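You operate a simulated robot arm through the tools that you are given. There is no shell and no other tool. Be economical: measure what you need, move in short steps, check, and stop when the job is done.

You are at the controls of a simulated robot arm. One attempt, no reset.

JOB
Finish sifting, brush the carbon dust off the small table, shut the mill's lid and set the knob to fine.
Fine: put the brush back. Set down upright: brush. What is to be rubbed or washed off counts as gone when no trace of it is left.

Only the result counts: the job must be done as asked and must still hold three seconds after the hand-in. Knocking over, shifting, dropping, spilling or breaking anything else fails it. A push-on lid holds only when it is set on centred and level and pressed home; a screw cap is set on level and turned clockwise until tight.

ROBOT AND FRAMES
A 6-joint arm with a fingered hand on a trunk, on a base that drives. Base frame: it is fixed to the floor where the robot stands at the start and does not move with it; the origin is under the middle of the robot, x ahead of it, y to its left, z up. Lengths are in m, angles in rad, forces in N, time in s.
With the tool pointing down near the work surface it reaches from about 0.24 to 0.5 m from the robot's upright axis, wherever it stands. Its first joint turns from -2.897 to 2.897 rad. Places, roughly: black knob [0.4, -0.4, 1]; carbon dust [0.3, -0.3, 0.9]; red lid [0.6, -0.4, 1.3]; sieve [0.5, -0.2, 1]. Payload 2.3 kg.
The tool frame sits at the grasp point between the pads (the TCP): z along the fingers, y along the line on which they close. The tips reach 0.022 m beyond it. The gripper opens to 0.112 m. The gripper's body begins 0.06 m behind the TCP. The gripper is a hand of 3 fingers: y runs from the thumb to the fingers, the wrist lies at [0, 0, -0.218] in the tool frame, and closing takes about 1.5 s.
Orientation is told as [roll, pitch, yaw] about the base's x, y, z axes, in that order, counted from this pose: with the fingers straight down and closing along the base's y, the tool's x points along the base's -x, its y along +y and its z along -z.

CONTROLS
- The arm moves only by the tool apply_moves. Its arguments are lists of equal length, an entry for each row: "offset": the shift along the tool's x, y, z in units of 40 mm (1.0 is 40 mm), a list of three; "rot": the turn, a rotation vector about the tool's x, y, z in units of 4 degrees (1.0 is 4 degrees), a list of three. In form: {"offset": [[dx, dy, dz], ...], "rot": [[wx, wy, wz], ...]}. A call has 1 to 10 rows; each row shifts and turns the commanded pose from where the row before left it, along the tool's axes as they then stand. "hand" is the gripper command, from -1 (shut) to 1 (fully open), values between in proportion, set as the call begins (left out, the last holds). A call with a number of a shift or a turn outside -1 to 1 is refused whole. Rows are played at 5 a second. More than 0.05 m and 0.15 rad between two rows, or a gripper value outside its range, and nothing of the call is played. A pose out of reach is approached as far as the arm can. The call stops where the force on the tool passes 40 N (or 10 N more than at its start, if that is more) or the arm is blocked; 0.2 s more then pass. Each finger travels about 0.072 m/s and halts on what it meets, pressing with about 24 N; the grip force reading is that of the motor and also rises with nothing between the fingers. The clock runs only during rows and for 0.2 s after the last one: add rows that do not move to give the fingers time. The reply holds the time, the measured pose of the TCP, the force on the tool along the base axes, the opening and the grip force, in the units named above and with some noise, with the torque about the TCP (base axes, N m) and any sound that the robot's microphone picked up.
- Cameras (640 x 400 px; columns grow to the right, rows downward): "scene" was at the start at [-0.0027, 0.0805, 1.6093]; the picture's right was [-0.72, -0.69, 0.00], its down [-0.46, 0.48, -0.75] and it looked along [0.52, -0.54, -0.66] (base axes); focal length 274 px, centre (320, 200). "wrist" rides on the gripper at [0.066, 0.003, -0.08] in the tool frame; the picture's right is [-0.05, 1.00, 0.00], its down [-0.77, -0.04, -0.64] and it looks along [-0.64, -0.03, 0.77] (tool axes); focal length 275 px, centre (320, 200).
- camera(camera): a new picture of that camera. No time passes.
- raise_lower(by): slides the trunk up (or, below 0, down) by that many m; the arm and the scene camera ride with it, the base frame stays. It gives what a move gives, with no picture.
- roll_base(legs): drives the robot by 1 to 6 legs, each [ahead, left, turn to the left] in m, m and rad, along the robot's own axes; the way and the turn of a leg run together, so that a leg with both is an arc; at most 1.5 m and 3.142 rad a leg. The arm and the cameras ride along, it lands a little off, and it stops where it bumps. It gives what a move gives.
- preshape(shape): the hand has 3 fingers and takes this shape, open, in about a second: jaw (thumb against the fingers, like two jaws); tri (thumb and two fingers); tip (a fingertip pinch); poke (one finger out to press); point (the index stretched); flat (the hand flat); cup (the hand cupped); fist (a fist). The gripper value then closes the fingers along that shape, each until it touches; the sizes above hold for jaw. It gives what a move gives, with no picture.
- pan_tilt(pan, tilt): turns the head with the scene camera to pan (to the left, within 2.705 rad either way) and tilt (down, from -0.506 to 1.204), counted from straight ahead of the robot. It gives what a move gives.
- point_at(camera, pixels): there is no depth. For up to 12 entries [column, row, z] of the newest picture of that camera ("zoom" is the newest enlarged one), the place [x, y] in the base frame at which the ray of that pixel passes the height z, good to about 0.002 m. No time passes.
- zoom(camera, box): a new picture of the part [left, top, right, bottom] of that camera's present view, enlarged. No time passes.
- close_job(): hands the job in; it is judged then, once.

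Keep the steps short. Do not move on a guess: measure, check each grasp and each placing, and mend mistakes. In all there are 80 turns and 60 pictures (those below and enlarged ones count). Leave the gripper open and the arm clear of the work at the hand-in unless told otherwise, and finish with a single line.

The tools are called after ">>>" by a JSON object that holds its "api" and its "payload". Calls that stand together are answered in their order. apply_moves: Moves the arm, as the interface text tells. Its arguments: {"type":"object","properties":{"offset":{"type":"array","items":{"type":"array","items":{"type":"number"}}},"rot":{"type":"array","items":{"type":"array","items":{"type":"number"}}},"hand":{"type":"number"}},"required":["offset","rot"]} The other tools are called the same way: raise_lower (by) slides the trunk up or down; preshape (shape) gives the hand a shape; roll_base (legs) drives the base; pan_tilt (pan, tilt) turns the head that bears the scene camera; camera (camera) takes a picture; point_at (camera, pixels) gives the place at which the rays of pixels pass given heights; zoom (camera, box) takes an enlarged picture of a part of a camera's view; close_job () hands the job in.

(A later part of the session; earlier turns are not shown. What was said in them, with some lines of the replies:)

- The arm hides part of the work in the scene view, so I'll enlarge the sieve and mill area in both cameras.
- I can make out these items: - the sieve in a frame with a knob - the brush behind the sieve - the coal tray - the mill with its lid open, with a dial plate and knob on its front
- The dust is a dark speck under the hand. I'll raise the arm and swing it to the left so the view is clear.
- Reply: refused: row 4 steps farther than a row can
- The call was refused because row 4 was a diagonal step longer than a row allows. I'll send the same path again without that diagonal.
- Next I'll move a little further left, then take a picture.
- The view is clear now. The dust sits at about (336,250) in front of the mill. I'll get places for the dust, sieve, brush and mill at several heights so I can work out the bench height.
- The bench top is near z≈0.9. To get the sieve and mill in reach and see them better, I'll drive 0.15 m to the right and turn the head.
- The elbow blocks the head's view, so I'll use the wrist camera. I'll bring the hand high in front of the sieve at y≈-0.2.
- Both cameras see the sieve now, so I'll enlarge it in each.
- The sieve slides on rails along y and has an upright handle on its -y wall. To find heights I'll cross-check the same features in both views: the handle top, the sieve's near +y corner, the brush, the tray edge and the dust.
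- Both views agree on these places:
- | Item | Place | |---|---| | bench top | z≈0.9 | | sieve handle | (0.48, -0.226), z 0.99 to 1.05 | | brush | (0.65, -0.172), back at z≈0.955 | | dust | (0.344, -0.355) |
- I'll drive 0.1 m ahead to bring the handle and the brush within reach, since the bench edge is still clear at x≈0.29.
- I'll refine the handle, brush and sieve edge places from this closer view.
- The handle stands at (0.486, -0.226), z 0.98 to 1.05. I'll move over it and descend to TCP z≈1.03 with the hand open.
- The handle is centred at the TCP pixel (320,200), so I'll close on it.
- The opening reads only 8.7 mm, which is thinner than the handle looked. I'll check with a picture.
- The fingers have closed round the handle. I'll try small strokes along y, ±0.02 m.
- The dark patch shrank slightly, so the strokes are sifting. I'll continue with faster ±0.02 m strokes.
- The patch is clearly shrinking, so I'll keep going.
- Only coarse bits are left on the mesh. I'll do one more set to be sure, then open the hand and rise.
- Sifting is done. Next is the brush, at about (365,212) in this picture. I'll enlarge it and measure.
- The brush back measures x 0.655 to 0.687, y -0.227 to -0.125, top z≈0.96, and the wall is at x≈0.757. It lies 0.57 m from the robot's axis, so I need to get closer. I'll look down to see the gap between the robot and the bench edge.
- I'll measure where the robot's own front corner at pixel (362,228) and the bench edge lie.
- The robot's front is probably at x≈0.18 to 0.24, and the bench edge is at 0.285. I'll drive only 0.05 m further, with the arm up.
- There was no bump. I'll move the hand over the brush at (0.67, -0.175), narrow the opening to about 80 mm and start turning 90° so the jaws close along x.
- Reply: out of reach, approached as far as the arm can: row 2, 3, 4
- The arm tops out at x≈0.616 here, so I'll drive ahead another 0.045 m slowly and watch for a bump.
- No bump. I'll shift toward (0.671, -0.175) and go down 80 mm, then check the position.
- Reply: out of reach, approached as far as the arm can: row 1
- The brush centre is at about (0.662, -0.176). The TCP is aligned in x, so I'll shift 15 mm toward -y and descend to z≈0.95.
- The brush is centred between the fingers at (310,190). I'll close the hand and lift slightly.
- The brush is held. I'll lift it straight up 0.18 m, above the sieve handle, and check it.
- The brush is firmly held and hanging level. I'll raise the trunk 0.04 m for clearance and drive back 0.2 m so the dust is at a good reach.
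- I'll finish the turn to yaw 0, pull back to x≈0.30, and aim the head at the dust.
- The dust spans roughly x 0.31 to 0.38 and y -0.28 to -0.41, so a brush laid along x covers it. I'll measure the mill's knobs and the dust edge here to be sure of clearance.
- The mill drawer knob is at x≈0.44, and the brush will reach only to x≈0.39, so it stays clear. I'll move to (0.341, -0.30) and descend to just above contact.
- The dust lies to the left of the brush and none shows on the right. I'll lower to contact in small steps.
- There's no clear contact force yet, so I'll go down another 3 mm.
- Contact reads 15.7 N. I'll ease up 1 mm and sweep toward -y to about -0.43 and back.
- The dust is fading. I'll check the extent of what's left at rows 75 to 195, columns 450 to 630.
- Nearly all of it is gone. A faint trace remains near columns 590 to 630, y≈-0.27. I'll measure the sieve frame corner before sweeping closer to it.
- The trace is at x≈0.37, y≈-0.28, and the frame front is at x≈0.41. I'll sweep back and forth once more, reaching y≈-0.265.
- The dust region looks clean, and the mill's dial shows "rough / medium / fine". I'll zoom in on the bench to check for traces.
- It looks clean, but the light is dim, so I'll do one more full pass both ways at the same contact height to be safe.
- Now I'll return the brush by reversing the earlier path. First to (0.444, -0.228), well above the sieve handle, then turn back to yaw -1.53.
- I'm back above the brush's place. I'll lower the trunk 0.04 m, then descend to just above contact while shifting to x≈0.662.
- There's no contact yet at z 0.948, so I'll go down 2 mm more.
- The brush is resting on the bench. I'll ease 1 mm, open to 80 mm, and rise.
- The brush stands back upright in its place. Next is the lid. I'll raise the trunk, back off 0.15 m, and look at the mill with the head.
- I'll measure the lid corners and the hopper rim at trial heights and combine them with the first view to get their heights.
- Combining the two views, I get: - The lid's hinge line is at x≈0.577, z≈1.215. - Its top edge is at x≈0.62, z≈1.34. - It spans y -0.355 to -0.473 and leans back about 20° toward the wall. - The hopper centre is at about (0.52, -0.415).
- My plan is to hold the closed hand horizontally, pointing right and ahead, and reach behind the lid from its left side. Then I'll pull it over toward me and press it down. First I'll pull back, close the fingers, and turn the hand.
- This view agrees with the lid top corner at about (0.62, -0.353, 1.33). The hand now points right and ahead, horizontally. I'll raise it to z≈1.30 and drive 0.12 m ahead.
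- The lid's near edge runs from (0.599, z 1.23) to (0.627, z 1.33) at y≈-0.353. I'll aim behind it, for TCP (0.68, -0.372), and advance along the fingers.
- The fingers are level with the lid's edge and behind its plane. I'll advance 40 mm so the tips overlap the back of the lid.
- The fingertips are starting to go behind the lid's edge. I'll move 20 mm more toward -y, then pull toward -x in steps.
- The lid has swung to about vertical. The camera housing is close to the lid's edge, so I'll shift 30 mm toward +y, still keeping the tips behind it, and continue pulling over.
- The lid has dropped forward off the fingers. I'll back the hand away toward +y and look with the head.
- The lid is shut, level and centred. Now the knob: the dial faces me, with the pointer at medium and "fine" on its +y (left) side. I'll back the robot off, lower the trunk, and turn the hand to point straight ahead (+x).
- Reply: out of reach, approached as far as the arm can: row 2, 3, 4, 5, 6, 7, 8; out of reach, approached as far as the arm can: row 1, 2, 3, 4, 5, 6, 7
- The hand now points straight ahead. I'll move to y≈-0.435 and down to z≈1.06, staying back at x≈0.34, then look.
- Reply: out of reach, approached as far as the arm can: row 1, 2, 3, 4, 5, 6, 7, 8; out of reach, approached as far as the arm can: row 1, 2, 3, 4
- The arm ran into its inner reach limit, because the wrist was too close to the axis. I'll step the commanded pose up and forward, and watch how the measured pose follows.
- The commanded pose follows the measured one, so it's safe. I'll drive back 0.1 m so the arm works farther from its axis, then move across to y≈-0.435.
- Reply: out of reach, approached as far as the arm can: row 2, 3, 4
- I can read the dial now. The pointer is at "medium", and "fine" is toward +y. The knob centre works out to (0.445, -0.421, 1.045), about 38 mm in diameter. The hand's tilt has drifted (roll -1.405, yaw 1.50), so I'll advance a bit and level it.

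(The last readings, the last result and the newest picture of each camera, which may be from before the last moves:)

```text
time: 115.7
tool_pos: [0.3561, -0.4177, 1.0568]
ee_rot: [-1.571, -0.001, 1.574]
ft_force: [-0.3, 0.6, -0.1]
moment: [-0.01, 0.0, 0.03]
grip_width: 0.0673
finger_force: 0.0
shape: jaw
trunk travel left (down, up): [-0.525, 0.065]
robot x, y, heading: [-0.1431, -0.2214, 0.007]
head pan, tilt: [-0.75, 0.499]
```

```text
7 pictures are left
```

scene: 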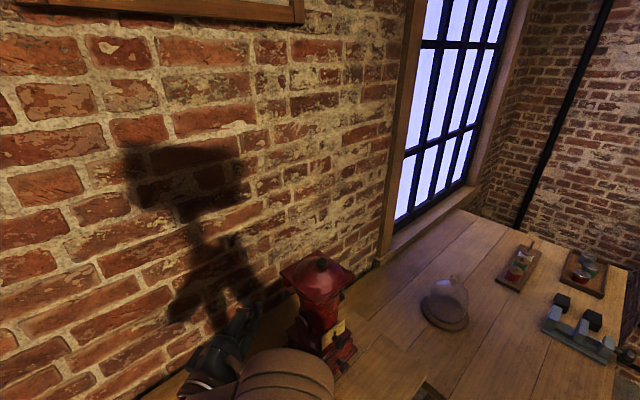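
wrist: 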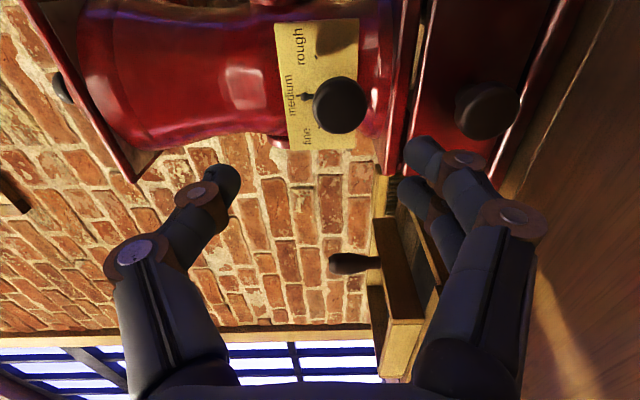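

The hand is level now. The knob centre measures (0.442, -0.420, 1.044), and the labels sit at about 0° (medium) and +50° toward +y (fine). I'll align and advance to x≈0.43, keeping the fingertips short of the plate and pointer.

>>> {"api": "apply_moves", "payload": {"offset": [[0.06, 0.32, 0], [0, 0, 0.7], [0, 0, 0.7], [0, 0, 0.45]], "rot": [[0, 0, 0], [0, 0, 0], [0, 0, 0], [0, 0, 0]]}}

>>> {"api": "camera", "payload": {"camera": "wrist"}}

```text
time: 116.7
tool_pos: [0.4328, -0.4201, 1.0444]
ee_rot: [-1.57, -0.002, 1.57]
ft_force: [1.0, 1.0, -1.2]
moment: [-0.01, -0.02, 0.0]
grip_width: 0.0672
finger_force: 0.0
shape: jaw
trunk travel left (down, up): [-0.525, 0.065]
robot x, y, heading: [-0.1432, -0.2224, 0.004]
head pan, tilt: [-0.75, 0.499]
```

```text
6 pictures are left
```

wrist: 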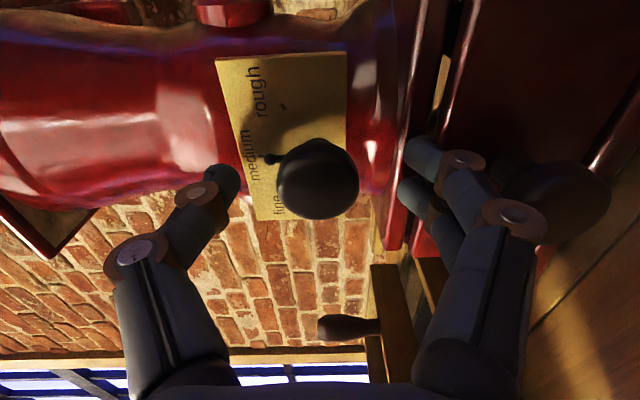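

The knob is centred between the fingers at (318,178), with the pointer behind it. I'll close on the knob.

>>> {"api": "apply_moves", "payload": {"hand": -1, "offset": [[0, 0, 0.1], [0, 0, 0], [0, 0, 0], [0, 0, 0], [0, 0, 0], [0, 0, 0]], "rot": [[0, 0, 0], [0, 0, 0], [0, 0, 0], [0, 0, 0], [0, 0, 0], [0, 0, 0]]}}

```text
time: 118.1
tool_pos: [0.4378, -0.4202, 1.043]
ee_rot: [-1.568, 0.001, 1.574]
ft_force: [13.3, -0.6, 9.6]
moment: [-0.04, -0.11, -0.03]
grip_width: 0.0153
finger_force: 23.3
shape: jaw
trunk travel left (down, up): [-0.525, 0.065]
robot x, y, heading: [-0.1472, -0.2178, 0.003]
head pan, tilt: [-0.75, 0.499]
```

It's gripped, and the forces are moderate. I'll turn the first 24° toward +y, a negative turn about the tool z.

>>> {"api": "apply_moves", "payload": {"offset": [[0, 0, 0], [0, 0, 0], [0, 0, 0], [0, 0, 0], [0, 0, 0], [0, 0, 0]], "rot": [[0, 0, -1], [0, 0, -1], [0, 0, -1], [0, 0, -1], [0, 0, -1], [0, 0, -1]]}}

>>> {"api": "zoom", "payload": {"camera": "wrist", "box": [160, 40, 480, 240]}}

```text
time: 119.5
tool_pos: [0.4378, -0.4206, 1.0434]
ee_rot: [-1.567, 0.42, 1.572]
ft_force: [16.2, -2.3, 8.5]
moment: [0.02, -0.12, 0.05]
grip_width: 0.0151
finger_force: 24.0
shape: jaw
trunk travel left (down, up): [-0.525, 0.065]
robot x, y, heading: [-0.1448, -0.2196, 0.005]
head pan, tilt: [-0.75, 0.499]
```

```text
2.00 times, centred on (320, 140) of wrist
```

zoom: 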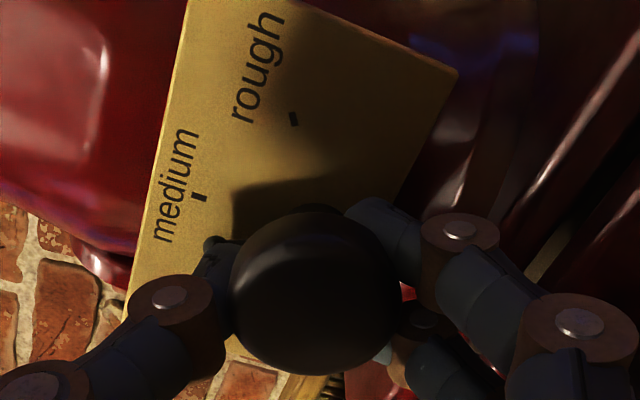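

The pointer follows the hand exactly and has left the medium tick. The rough and medium ticks are about 58° apart, so fine should be about 58° the other way. I'll turn the remaining 33°.

>>> {"api": "apply_moves", "payload": {"offset": [[0, 0, 0], [0, 0, 0], [0, 0, 0], [0, 0, 0], [0, 0, 0], [0, 0, 0], [0, 0, 0], [0, 0, 0], [0, 0, 0]], "rot": [[0, 0, -1], [0, 0, -1], [0, 0, -1], [0, 0, -1], [0, 0, -1], [0, 0, -1], [0, 0, -1], [0, 0, -1], [0, 0, -0.4]]}}

>>> {"api": "zoom", "payload": {"camera": "wrist", "box": [160, 40, 480, 240]}}

```text
time: 120.4
tool_pos: [0.4396, -0.4234, 1.0426]
ee_rot: [-1.557, 0.634, 1.618]
ft_force: [-8.9, 25.8, 1.9]
moment: [-0.07, 0.34, 0.23]
grip_width: 0.0158
finger_force: 24.0
shape: jaw
out of reach, approached as far as the arm can: row 3, 4
trunk travel left (down, up): [-0.525, 0.065]
robot x, y, heading: [-0.1459, -0.2172, 0.012]
head pan, tilt: [-0.75, 0.499]
stopped in row 4: the force on the tool passed its limit at 53 N (the readings are from after the stop); the commanded pose is now the measured one
```

```text
2.00 times, centred on (320, 140) of wrist
```

zoom: 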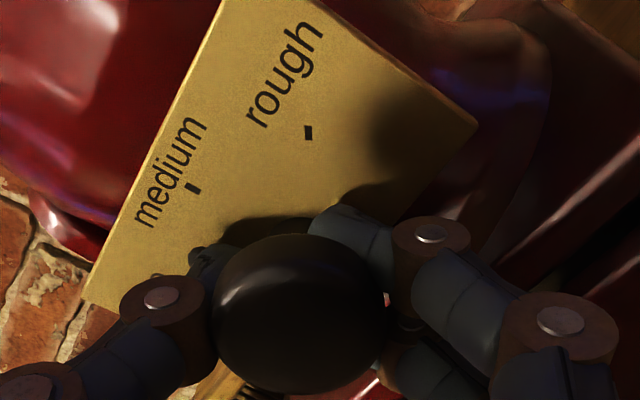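

The arm reached a joint limit at about 36°, so the knob is partway there. I'll open, back off 40 mm, turn the hand back upright and level it so I can regrasp.

>>> {"api": "apply_moves", "payload": {"hand": 0.2, "offset": [[0, 0, 0], [0, 0, 0], [0, 0, 0], [0, 0, -0.5], [0, 0, -0.6], [0, 0, 0], [0, 0, 0], [0, 0, 0], [0, 0, 0], [0, 0, 0]], "rot": [[0, 0, 0], [0, 0, 0], [0, 0, 0], [0, 0, 0], [0, 0, 0], [0, 0, 1], [0, 0, 1], [0, 0, 1], [0, 0, 1], [0, 0, 1]]}}

>>> {"api": "apply_moves", "payload": {"offset": [[0, 0, 0], [0, 0, 0], [0, 0, 0], [0, 0, 0], [0, 0, 0]], "rot": [[0, 0, 1], [0, 0, 1], [0, 0, 1], [0, 0, 1], [0.2, 0.67, 0.08]]}}

```text
time: 122.6
tool_pos: [0.3998, -0.4419, 1.0428]
ee_rot: [-1.557, 0.276, 1.602]
ft_force: [0.5, -0.2, 0.2]
moment: [0.02, 0.0, -0.03]
grip_width: 0.0669
finger_force: 0.1
shape: jaw
out of reach, approached as far as the arm can: row 5
trunk travel left (down, up): [-0.525, 0.065]
robot x, y, heading: [-0.145, -0.2198, 0.006]
head pan, tilt: [-0.75, 0.499]
```

```text
time: 123.8
tool_pos: [0.3998, -0.4407, 1.0412]
ee_rot: [-1.571, -0.004, 1.551]
ft_force: [0.4, -0.5, 0.4]
moment: [0.03, 0.03, 0.01]
grip_width: 0.0668
finger_force: 0.1
shape: jaw
trunk travel left (down, up): [-0.525, 0.065]
robot x, y, heading: [-0.1458, -0.2201, 0.007]
head pan, tilt: [-0.75, 0.499]
```

I'll recentre on the knob and check where the pointer stands.

>>> {"api": "apply_moves", "payload": {"offset": [[-0.5, -0.06, 0]], "rot": [[0, -0.28, 0]]}}

>>> {"api": "zoom", "payload": {"camera": "wrist", "box": [200, 40, 440, 240]}}

```text
time: 124.2
tool_pos: [0.4016, -0.4205, 1.0439]
ee_rot: [-1.573, -0.005, 1.569]
ft_force: [-0.3, 0.0, -0.7]
moment: [0.03, -0.03, -0.02]
grip_width: 0.0668
finger_force: 0.0
shape: jaw
trunk travel left (down, up): [-0.525, 0.065]
robot x, y, heading: [-0.1474, -0.2204, 0.006]
head pan, tilt: [-0.75, 0.499]
```

```text
2.00 times, centred on (320, 140) of wrist
```

zoom: 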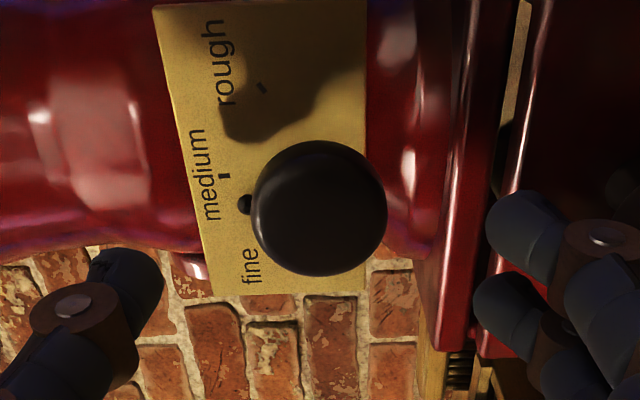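

The pointer is at about 23°, having slipped during the limit stop, so 35° more is needed. I'll pre-turn the hand +20°, advance, and grip, leaving room for the whole turn.

>>> {"api": "apply_moves", "payload": {"offset": [[0, 0, 0], [0, 0, 0], [0, 0, 0], [0, 0, 0], [0, 0, 0], [0, 0, 0.45], [0, 0, 0.45]], "rot": [[0, 0, 1], [0, 0, 1], [0, 0, 1], [0, 0, 1], [0, 0, 1], [0, 0, 0], [0, 0, 0]]}}

>>> {"api": "apply_moves", "payload": {"hand": -1, "offset": [[0, 0, 0], [0, 0, 0], [0, 0, 0], [0, 0, 0], [0, 0, 0], [0, 0, 0]], "rot": [[0, 0, 0], [0, 0, 0], [0, 0, 0], [0, 0, 0], [0, 0, 0], [0, 0, 0]]}}

>>> {"api": "apply_moves", "payload": {"offset": [[0, 0, 0], [0, 0, 0], [0, 0, 0], [0, 0, 0], [0, 0, 0], [0, 0, 0], [0, 0, 0], [0, 0, 0], [0, 0, 0]], "rot": [[0, 0, -1], [0, 0, -1], [0, 0, -1], [0, 0, -1], [0, 0, -1], [0, 0, -1], [0, 0, -1], [0, 0, -1], [0, 0, -0.8]]}}

```text
time: 125.8
tool_pos: [0.4343, -0.4214, 1.0462]
ee_rot: [-1.574, -0.356, 1.569]
ft_force: [-9.0, 1.5, 1.8]
moment: [0.06, 0.33, 0.14]
grip_width: 0.0663
finger_force: 0.0
shape: jaw
trunk travel left (down, up): [-0.525, 0.065]
robot x, y, heading: [-0.1425, -0.2226, 0.005]
head pan, tilt: [-0.75, 0.499]
```

```text
time: 127.2
tool_pos: [0.435, -0.4214, 1.0464]
ee_rot: [-1.577, -0.351, 1.571]
ft_force: [8.9, -6.8, 28.0]
moment: [0.01, -0.41, -0.14]
grip_width: 0.0135
finger_force: 23.6
shape: jaw
trunk travel left (down, up): [-0.525, 0.065]
robot x, y, heading: [-0.1456, -0.2223, 0.0]
head pan, tilt: [-0.75, 0.499]
```

```text
time: 129.2
tool_pos: [0.4337, -0.4209, 1.0464]
ee_rot: [-1.575, 0.262, 1.569]
ft_force: [9.1, -3.3, 26.2]
moment: [-0.03, -0.47, 0.05]
grip_width: 0.0127
finger_force: 24.2
shape: jaw
trunk travel left (down, up): [-0.525, 0.065]
robot x, y, heading: [-0.1455, -0.2223, 0.005]
head pan, tilt: [-0.75, 0.499]
```

The turn is complete. I'll open, back straight off 45 mm, and check the pointer.

>>> {"api": "apply_moves", "payload": {"hand": 0.2, "offset": [[0, 0, 0], [0, 0, 0], [0, 0, 0], [0, 0, 0], [0, 0, -0.5], [0, 0, -0.6]], "rot": [[0, 0, 0], [0, 0, 0], [0, 0, 0], [0, 0, 0], [0, 0, 0], [0, 0, 0]]}}

>>> {"api": "zoom", "payload": {"camera": "wrist", "box": [200, 40, 440, 240]}}

```text
time: 130.6
tool_pos: [0.3915, -0.4213, 1.0466]
ee_rot: [-1.571, 0.26, 1.57]
ft_force: [-0.3, 0.1, 0.1]
moment: [-0.01, 0.07, 0.02]
grip_width: 0.067
finger_force: 0.0
shape: jaw
trunk travel left (down, up): [-0.525, 0.065]
robot x, y, heading: [-0.1479, -0.2191, 0.009]
head pan, tilt: [-0.75, 0.499]
```

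```text
2.00 times, centred on (320, 140) of wrist
```

zoom: 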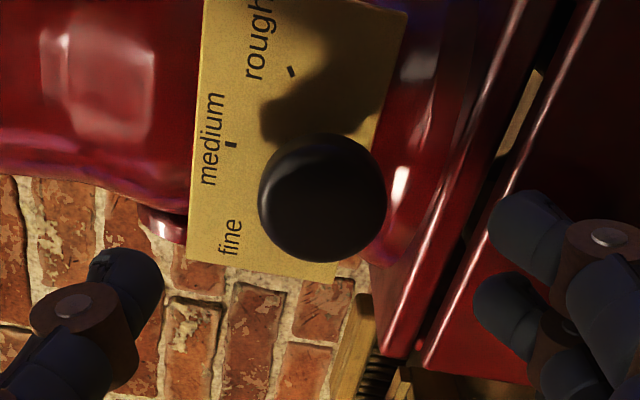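

The pointer is now hidden behind the knob from this angle. I'll level the hand, shift it left, and yaw it right so the wrist camera sees the dial from the front-left.

>>> {"api": "apply_moves", "payload": {"offset": [[0, 0, -0.5], [0, 0, 0], [0, 0, 0], [0, 0, 0], [-0.75, 0, 0], [-0.7, 0, 0]], "rot": [[0, 0, 1], [0, 0, 1], [0, 0, 1], [0, 0, 0.75], [0, 0, 0], [0, 0, 0]]}}

>>> {"api": "apply_moves", "payload": {"offset": [[0, 0, 0], [0, 0, 0], [0, 0, 0], [0, 0, 0], [0, 0, 0], [0, 0, 0], [0, 0, 0]], "rot": [[0, 1, 0], [0, 1, 0], [0, 1, 0], [0, 1, 0], [0, 1, 0], [0, 1, 0], [0, 0.5, 0]]}}

>>> {"api": "zoom", "payload": {"camera": "wrist", "box": [200, 0, 440, 200]}}

```text
time: 132.0
tool_pos: [0.3729, -0.3613, 1.0455]
ee_rot: [-1.573, -0.001, 1.57]
ft_force: [-0.1, -0.6, 0.7]
moment: [0.01, -0.02, -0.01]
grip_width: 0.067
finger_force: 0.1
shape: jaw
trunk travel left (down, up): [-0.525, 0.065]
robot x, y, heading: [-0.1436, -0.2243, 0.004]
head pan, tilt: [-0.75, 0.499]
```

```text
time: 133.6
tool_pos: [0.3726, -0.3628, 1.0456]
ee_rot: [-1.572, -0.002, 1.114]
ft_force: [-1.1, 0.0, -0.4]
moment: [0.03, 0.01, 0.02]
grip_width: 0.067
finger_force: 0.0
shape: jaw
trunk travel left (down, up): [-0.525, 0.065]
robot x, y, heading: [-0.1438, -0.2216, 0.004]
head pan, tilt: [-0.75, 0.499]
```

```text
2.00 times, centred on (320, 100) of wrist
```

zoom: 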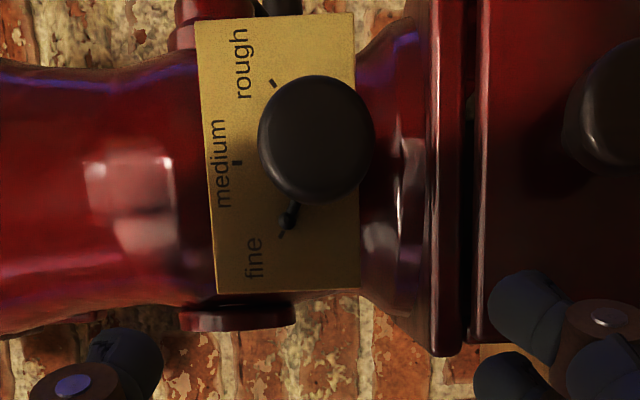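

The pointer now lies on the fine tick at (282,234); pointer and tick are both at about 61°. I'll clear the work by driving back 0.15 m, then open the hand, and use the last picture for an overall check.

>>> {"api": "roll_base", "payload": {"legs": [[-0.15, 0, 0]]}}

>>> {"api": "apply_moves", "payload": {"hand": 1, "offset": [[0, -1, 0], [0, -1, 0], [0, 0, 0], [0, 0, 0]], "rot": [[0, 0, 0], [0, 0, 0], [0, 0, 0], [0, 0, 0]]}}

>>> {"api": "pan_tilt", "payload": {"pan": -0.3, "tilt": 0.7}}

>>> {"api": "camera", "payload": {"camera": "scene"}}

```text
time: 135.0
tool_pos: [0.2211, -0.3644, 1.0447]
ee_rot: [-1.572, -0.002, 1.112]
ft_force: [-0.7, 0.2, 0.1]
moment: [0.0, -0.01, 0.01]
grip_width: 0.0669
finger_force: 0.0
shape: jaw
trunk travel left (down, up): [-0.525, 0.065]
robot x, y, heading: [-0.2971, -0.2181, 0.004]
head pan, tilt: [-0.75, 0.499]
```

```text
time: 136.0
tool_pos: [0.2217, -0.3642, 1.1265]
ee_rot: [-1.569, -0.001, 1.114]
ft_force: [0.5, -0.1, 0.7]
moment: [-0.01, 0.0, -0.03]
grip_width: 0.1117
finger_force: 0.0
shape: jaw
trunk travel left (down, up): [-0.525, 0.065]
robot x, y, heading: [-0.2943, -0.2242, 0.002]
head pan, tilt: [-0.75, 0.499]
```

```text
time: 136.9
tool_pos: [0.2215, -0.3644, 1.1242]
ee_rot: [-1.57, -0.002, 1.113]
ft_force: [-0.1, -0.4, 0.4]
moment: [0.05, -0.01, -0.03]
grip_width: 0.1118
finger_force: 0.0
shape: jaw
trunk travel left (down, up): [-0.525, 0.065]
robot x, y, heading: [-0.2968, -0.2224, 0.006]
head pan, tilt: [-0.3, 0.7]
```

```text
0 pictures are left
```

scene: 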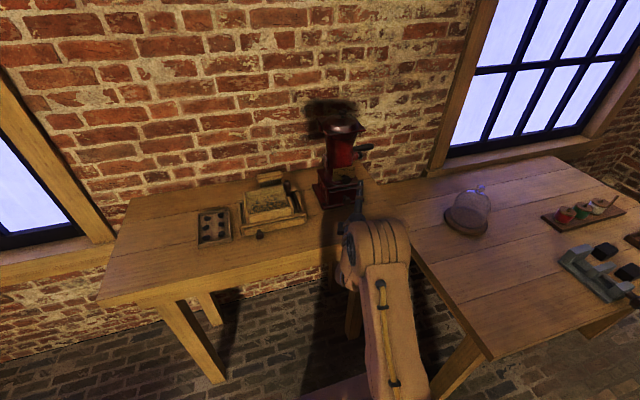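

The last picture shows the lid shut, the brush back in place, and the sieve and tray undisturbed. The hand is open and clear of the work, so I'm handing in.

>>> {"api": "close_job", "payload": {}}

```text
The job is handed in.
```

The sifting is finished, the carbon dust is brushed off with no trace visible, the brush is back upright in its place, the mill's lid is shut, and the knob is set to fine.
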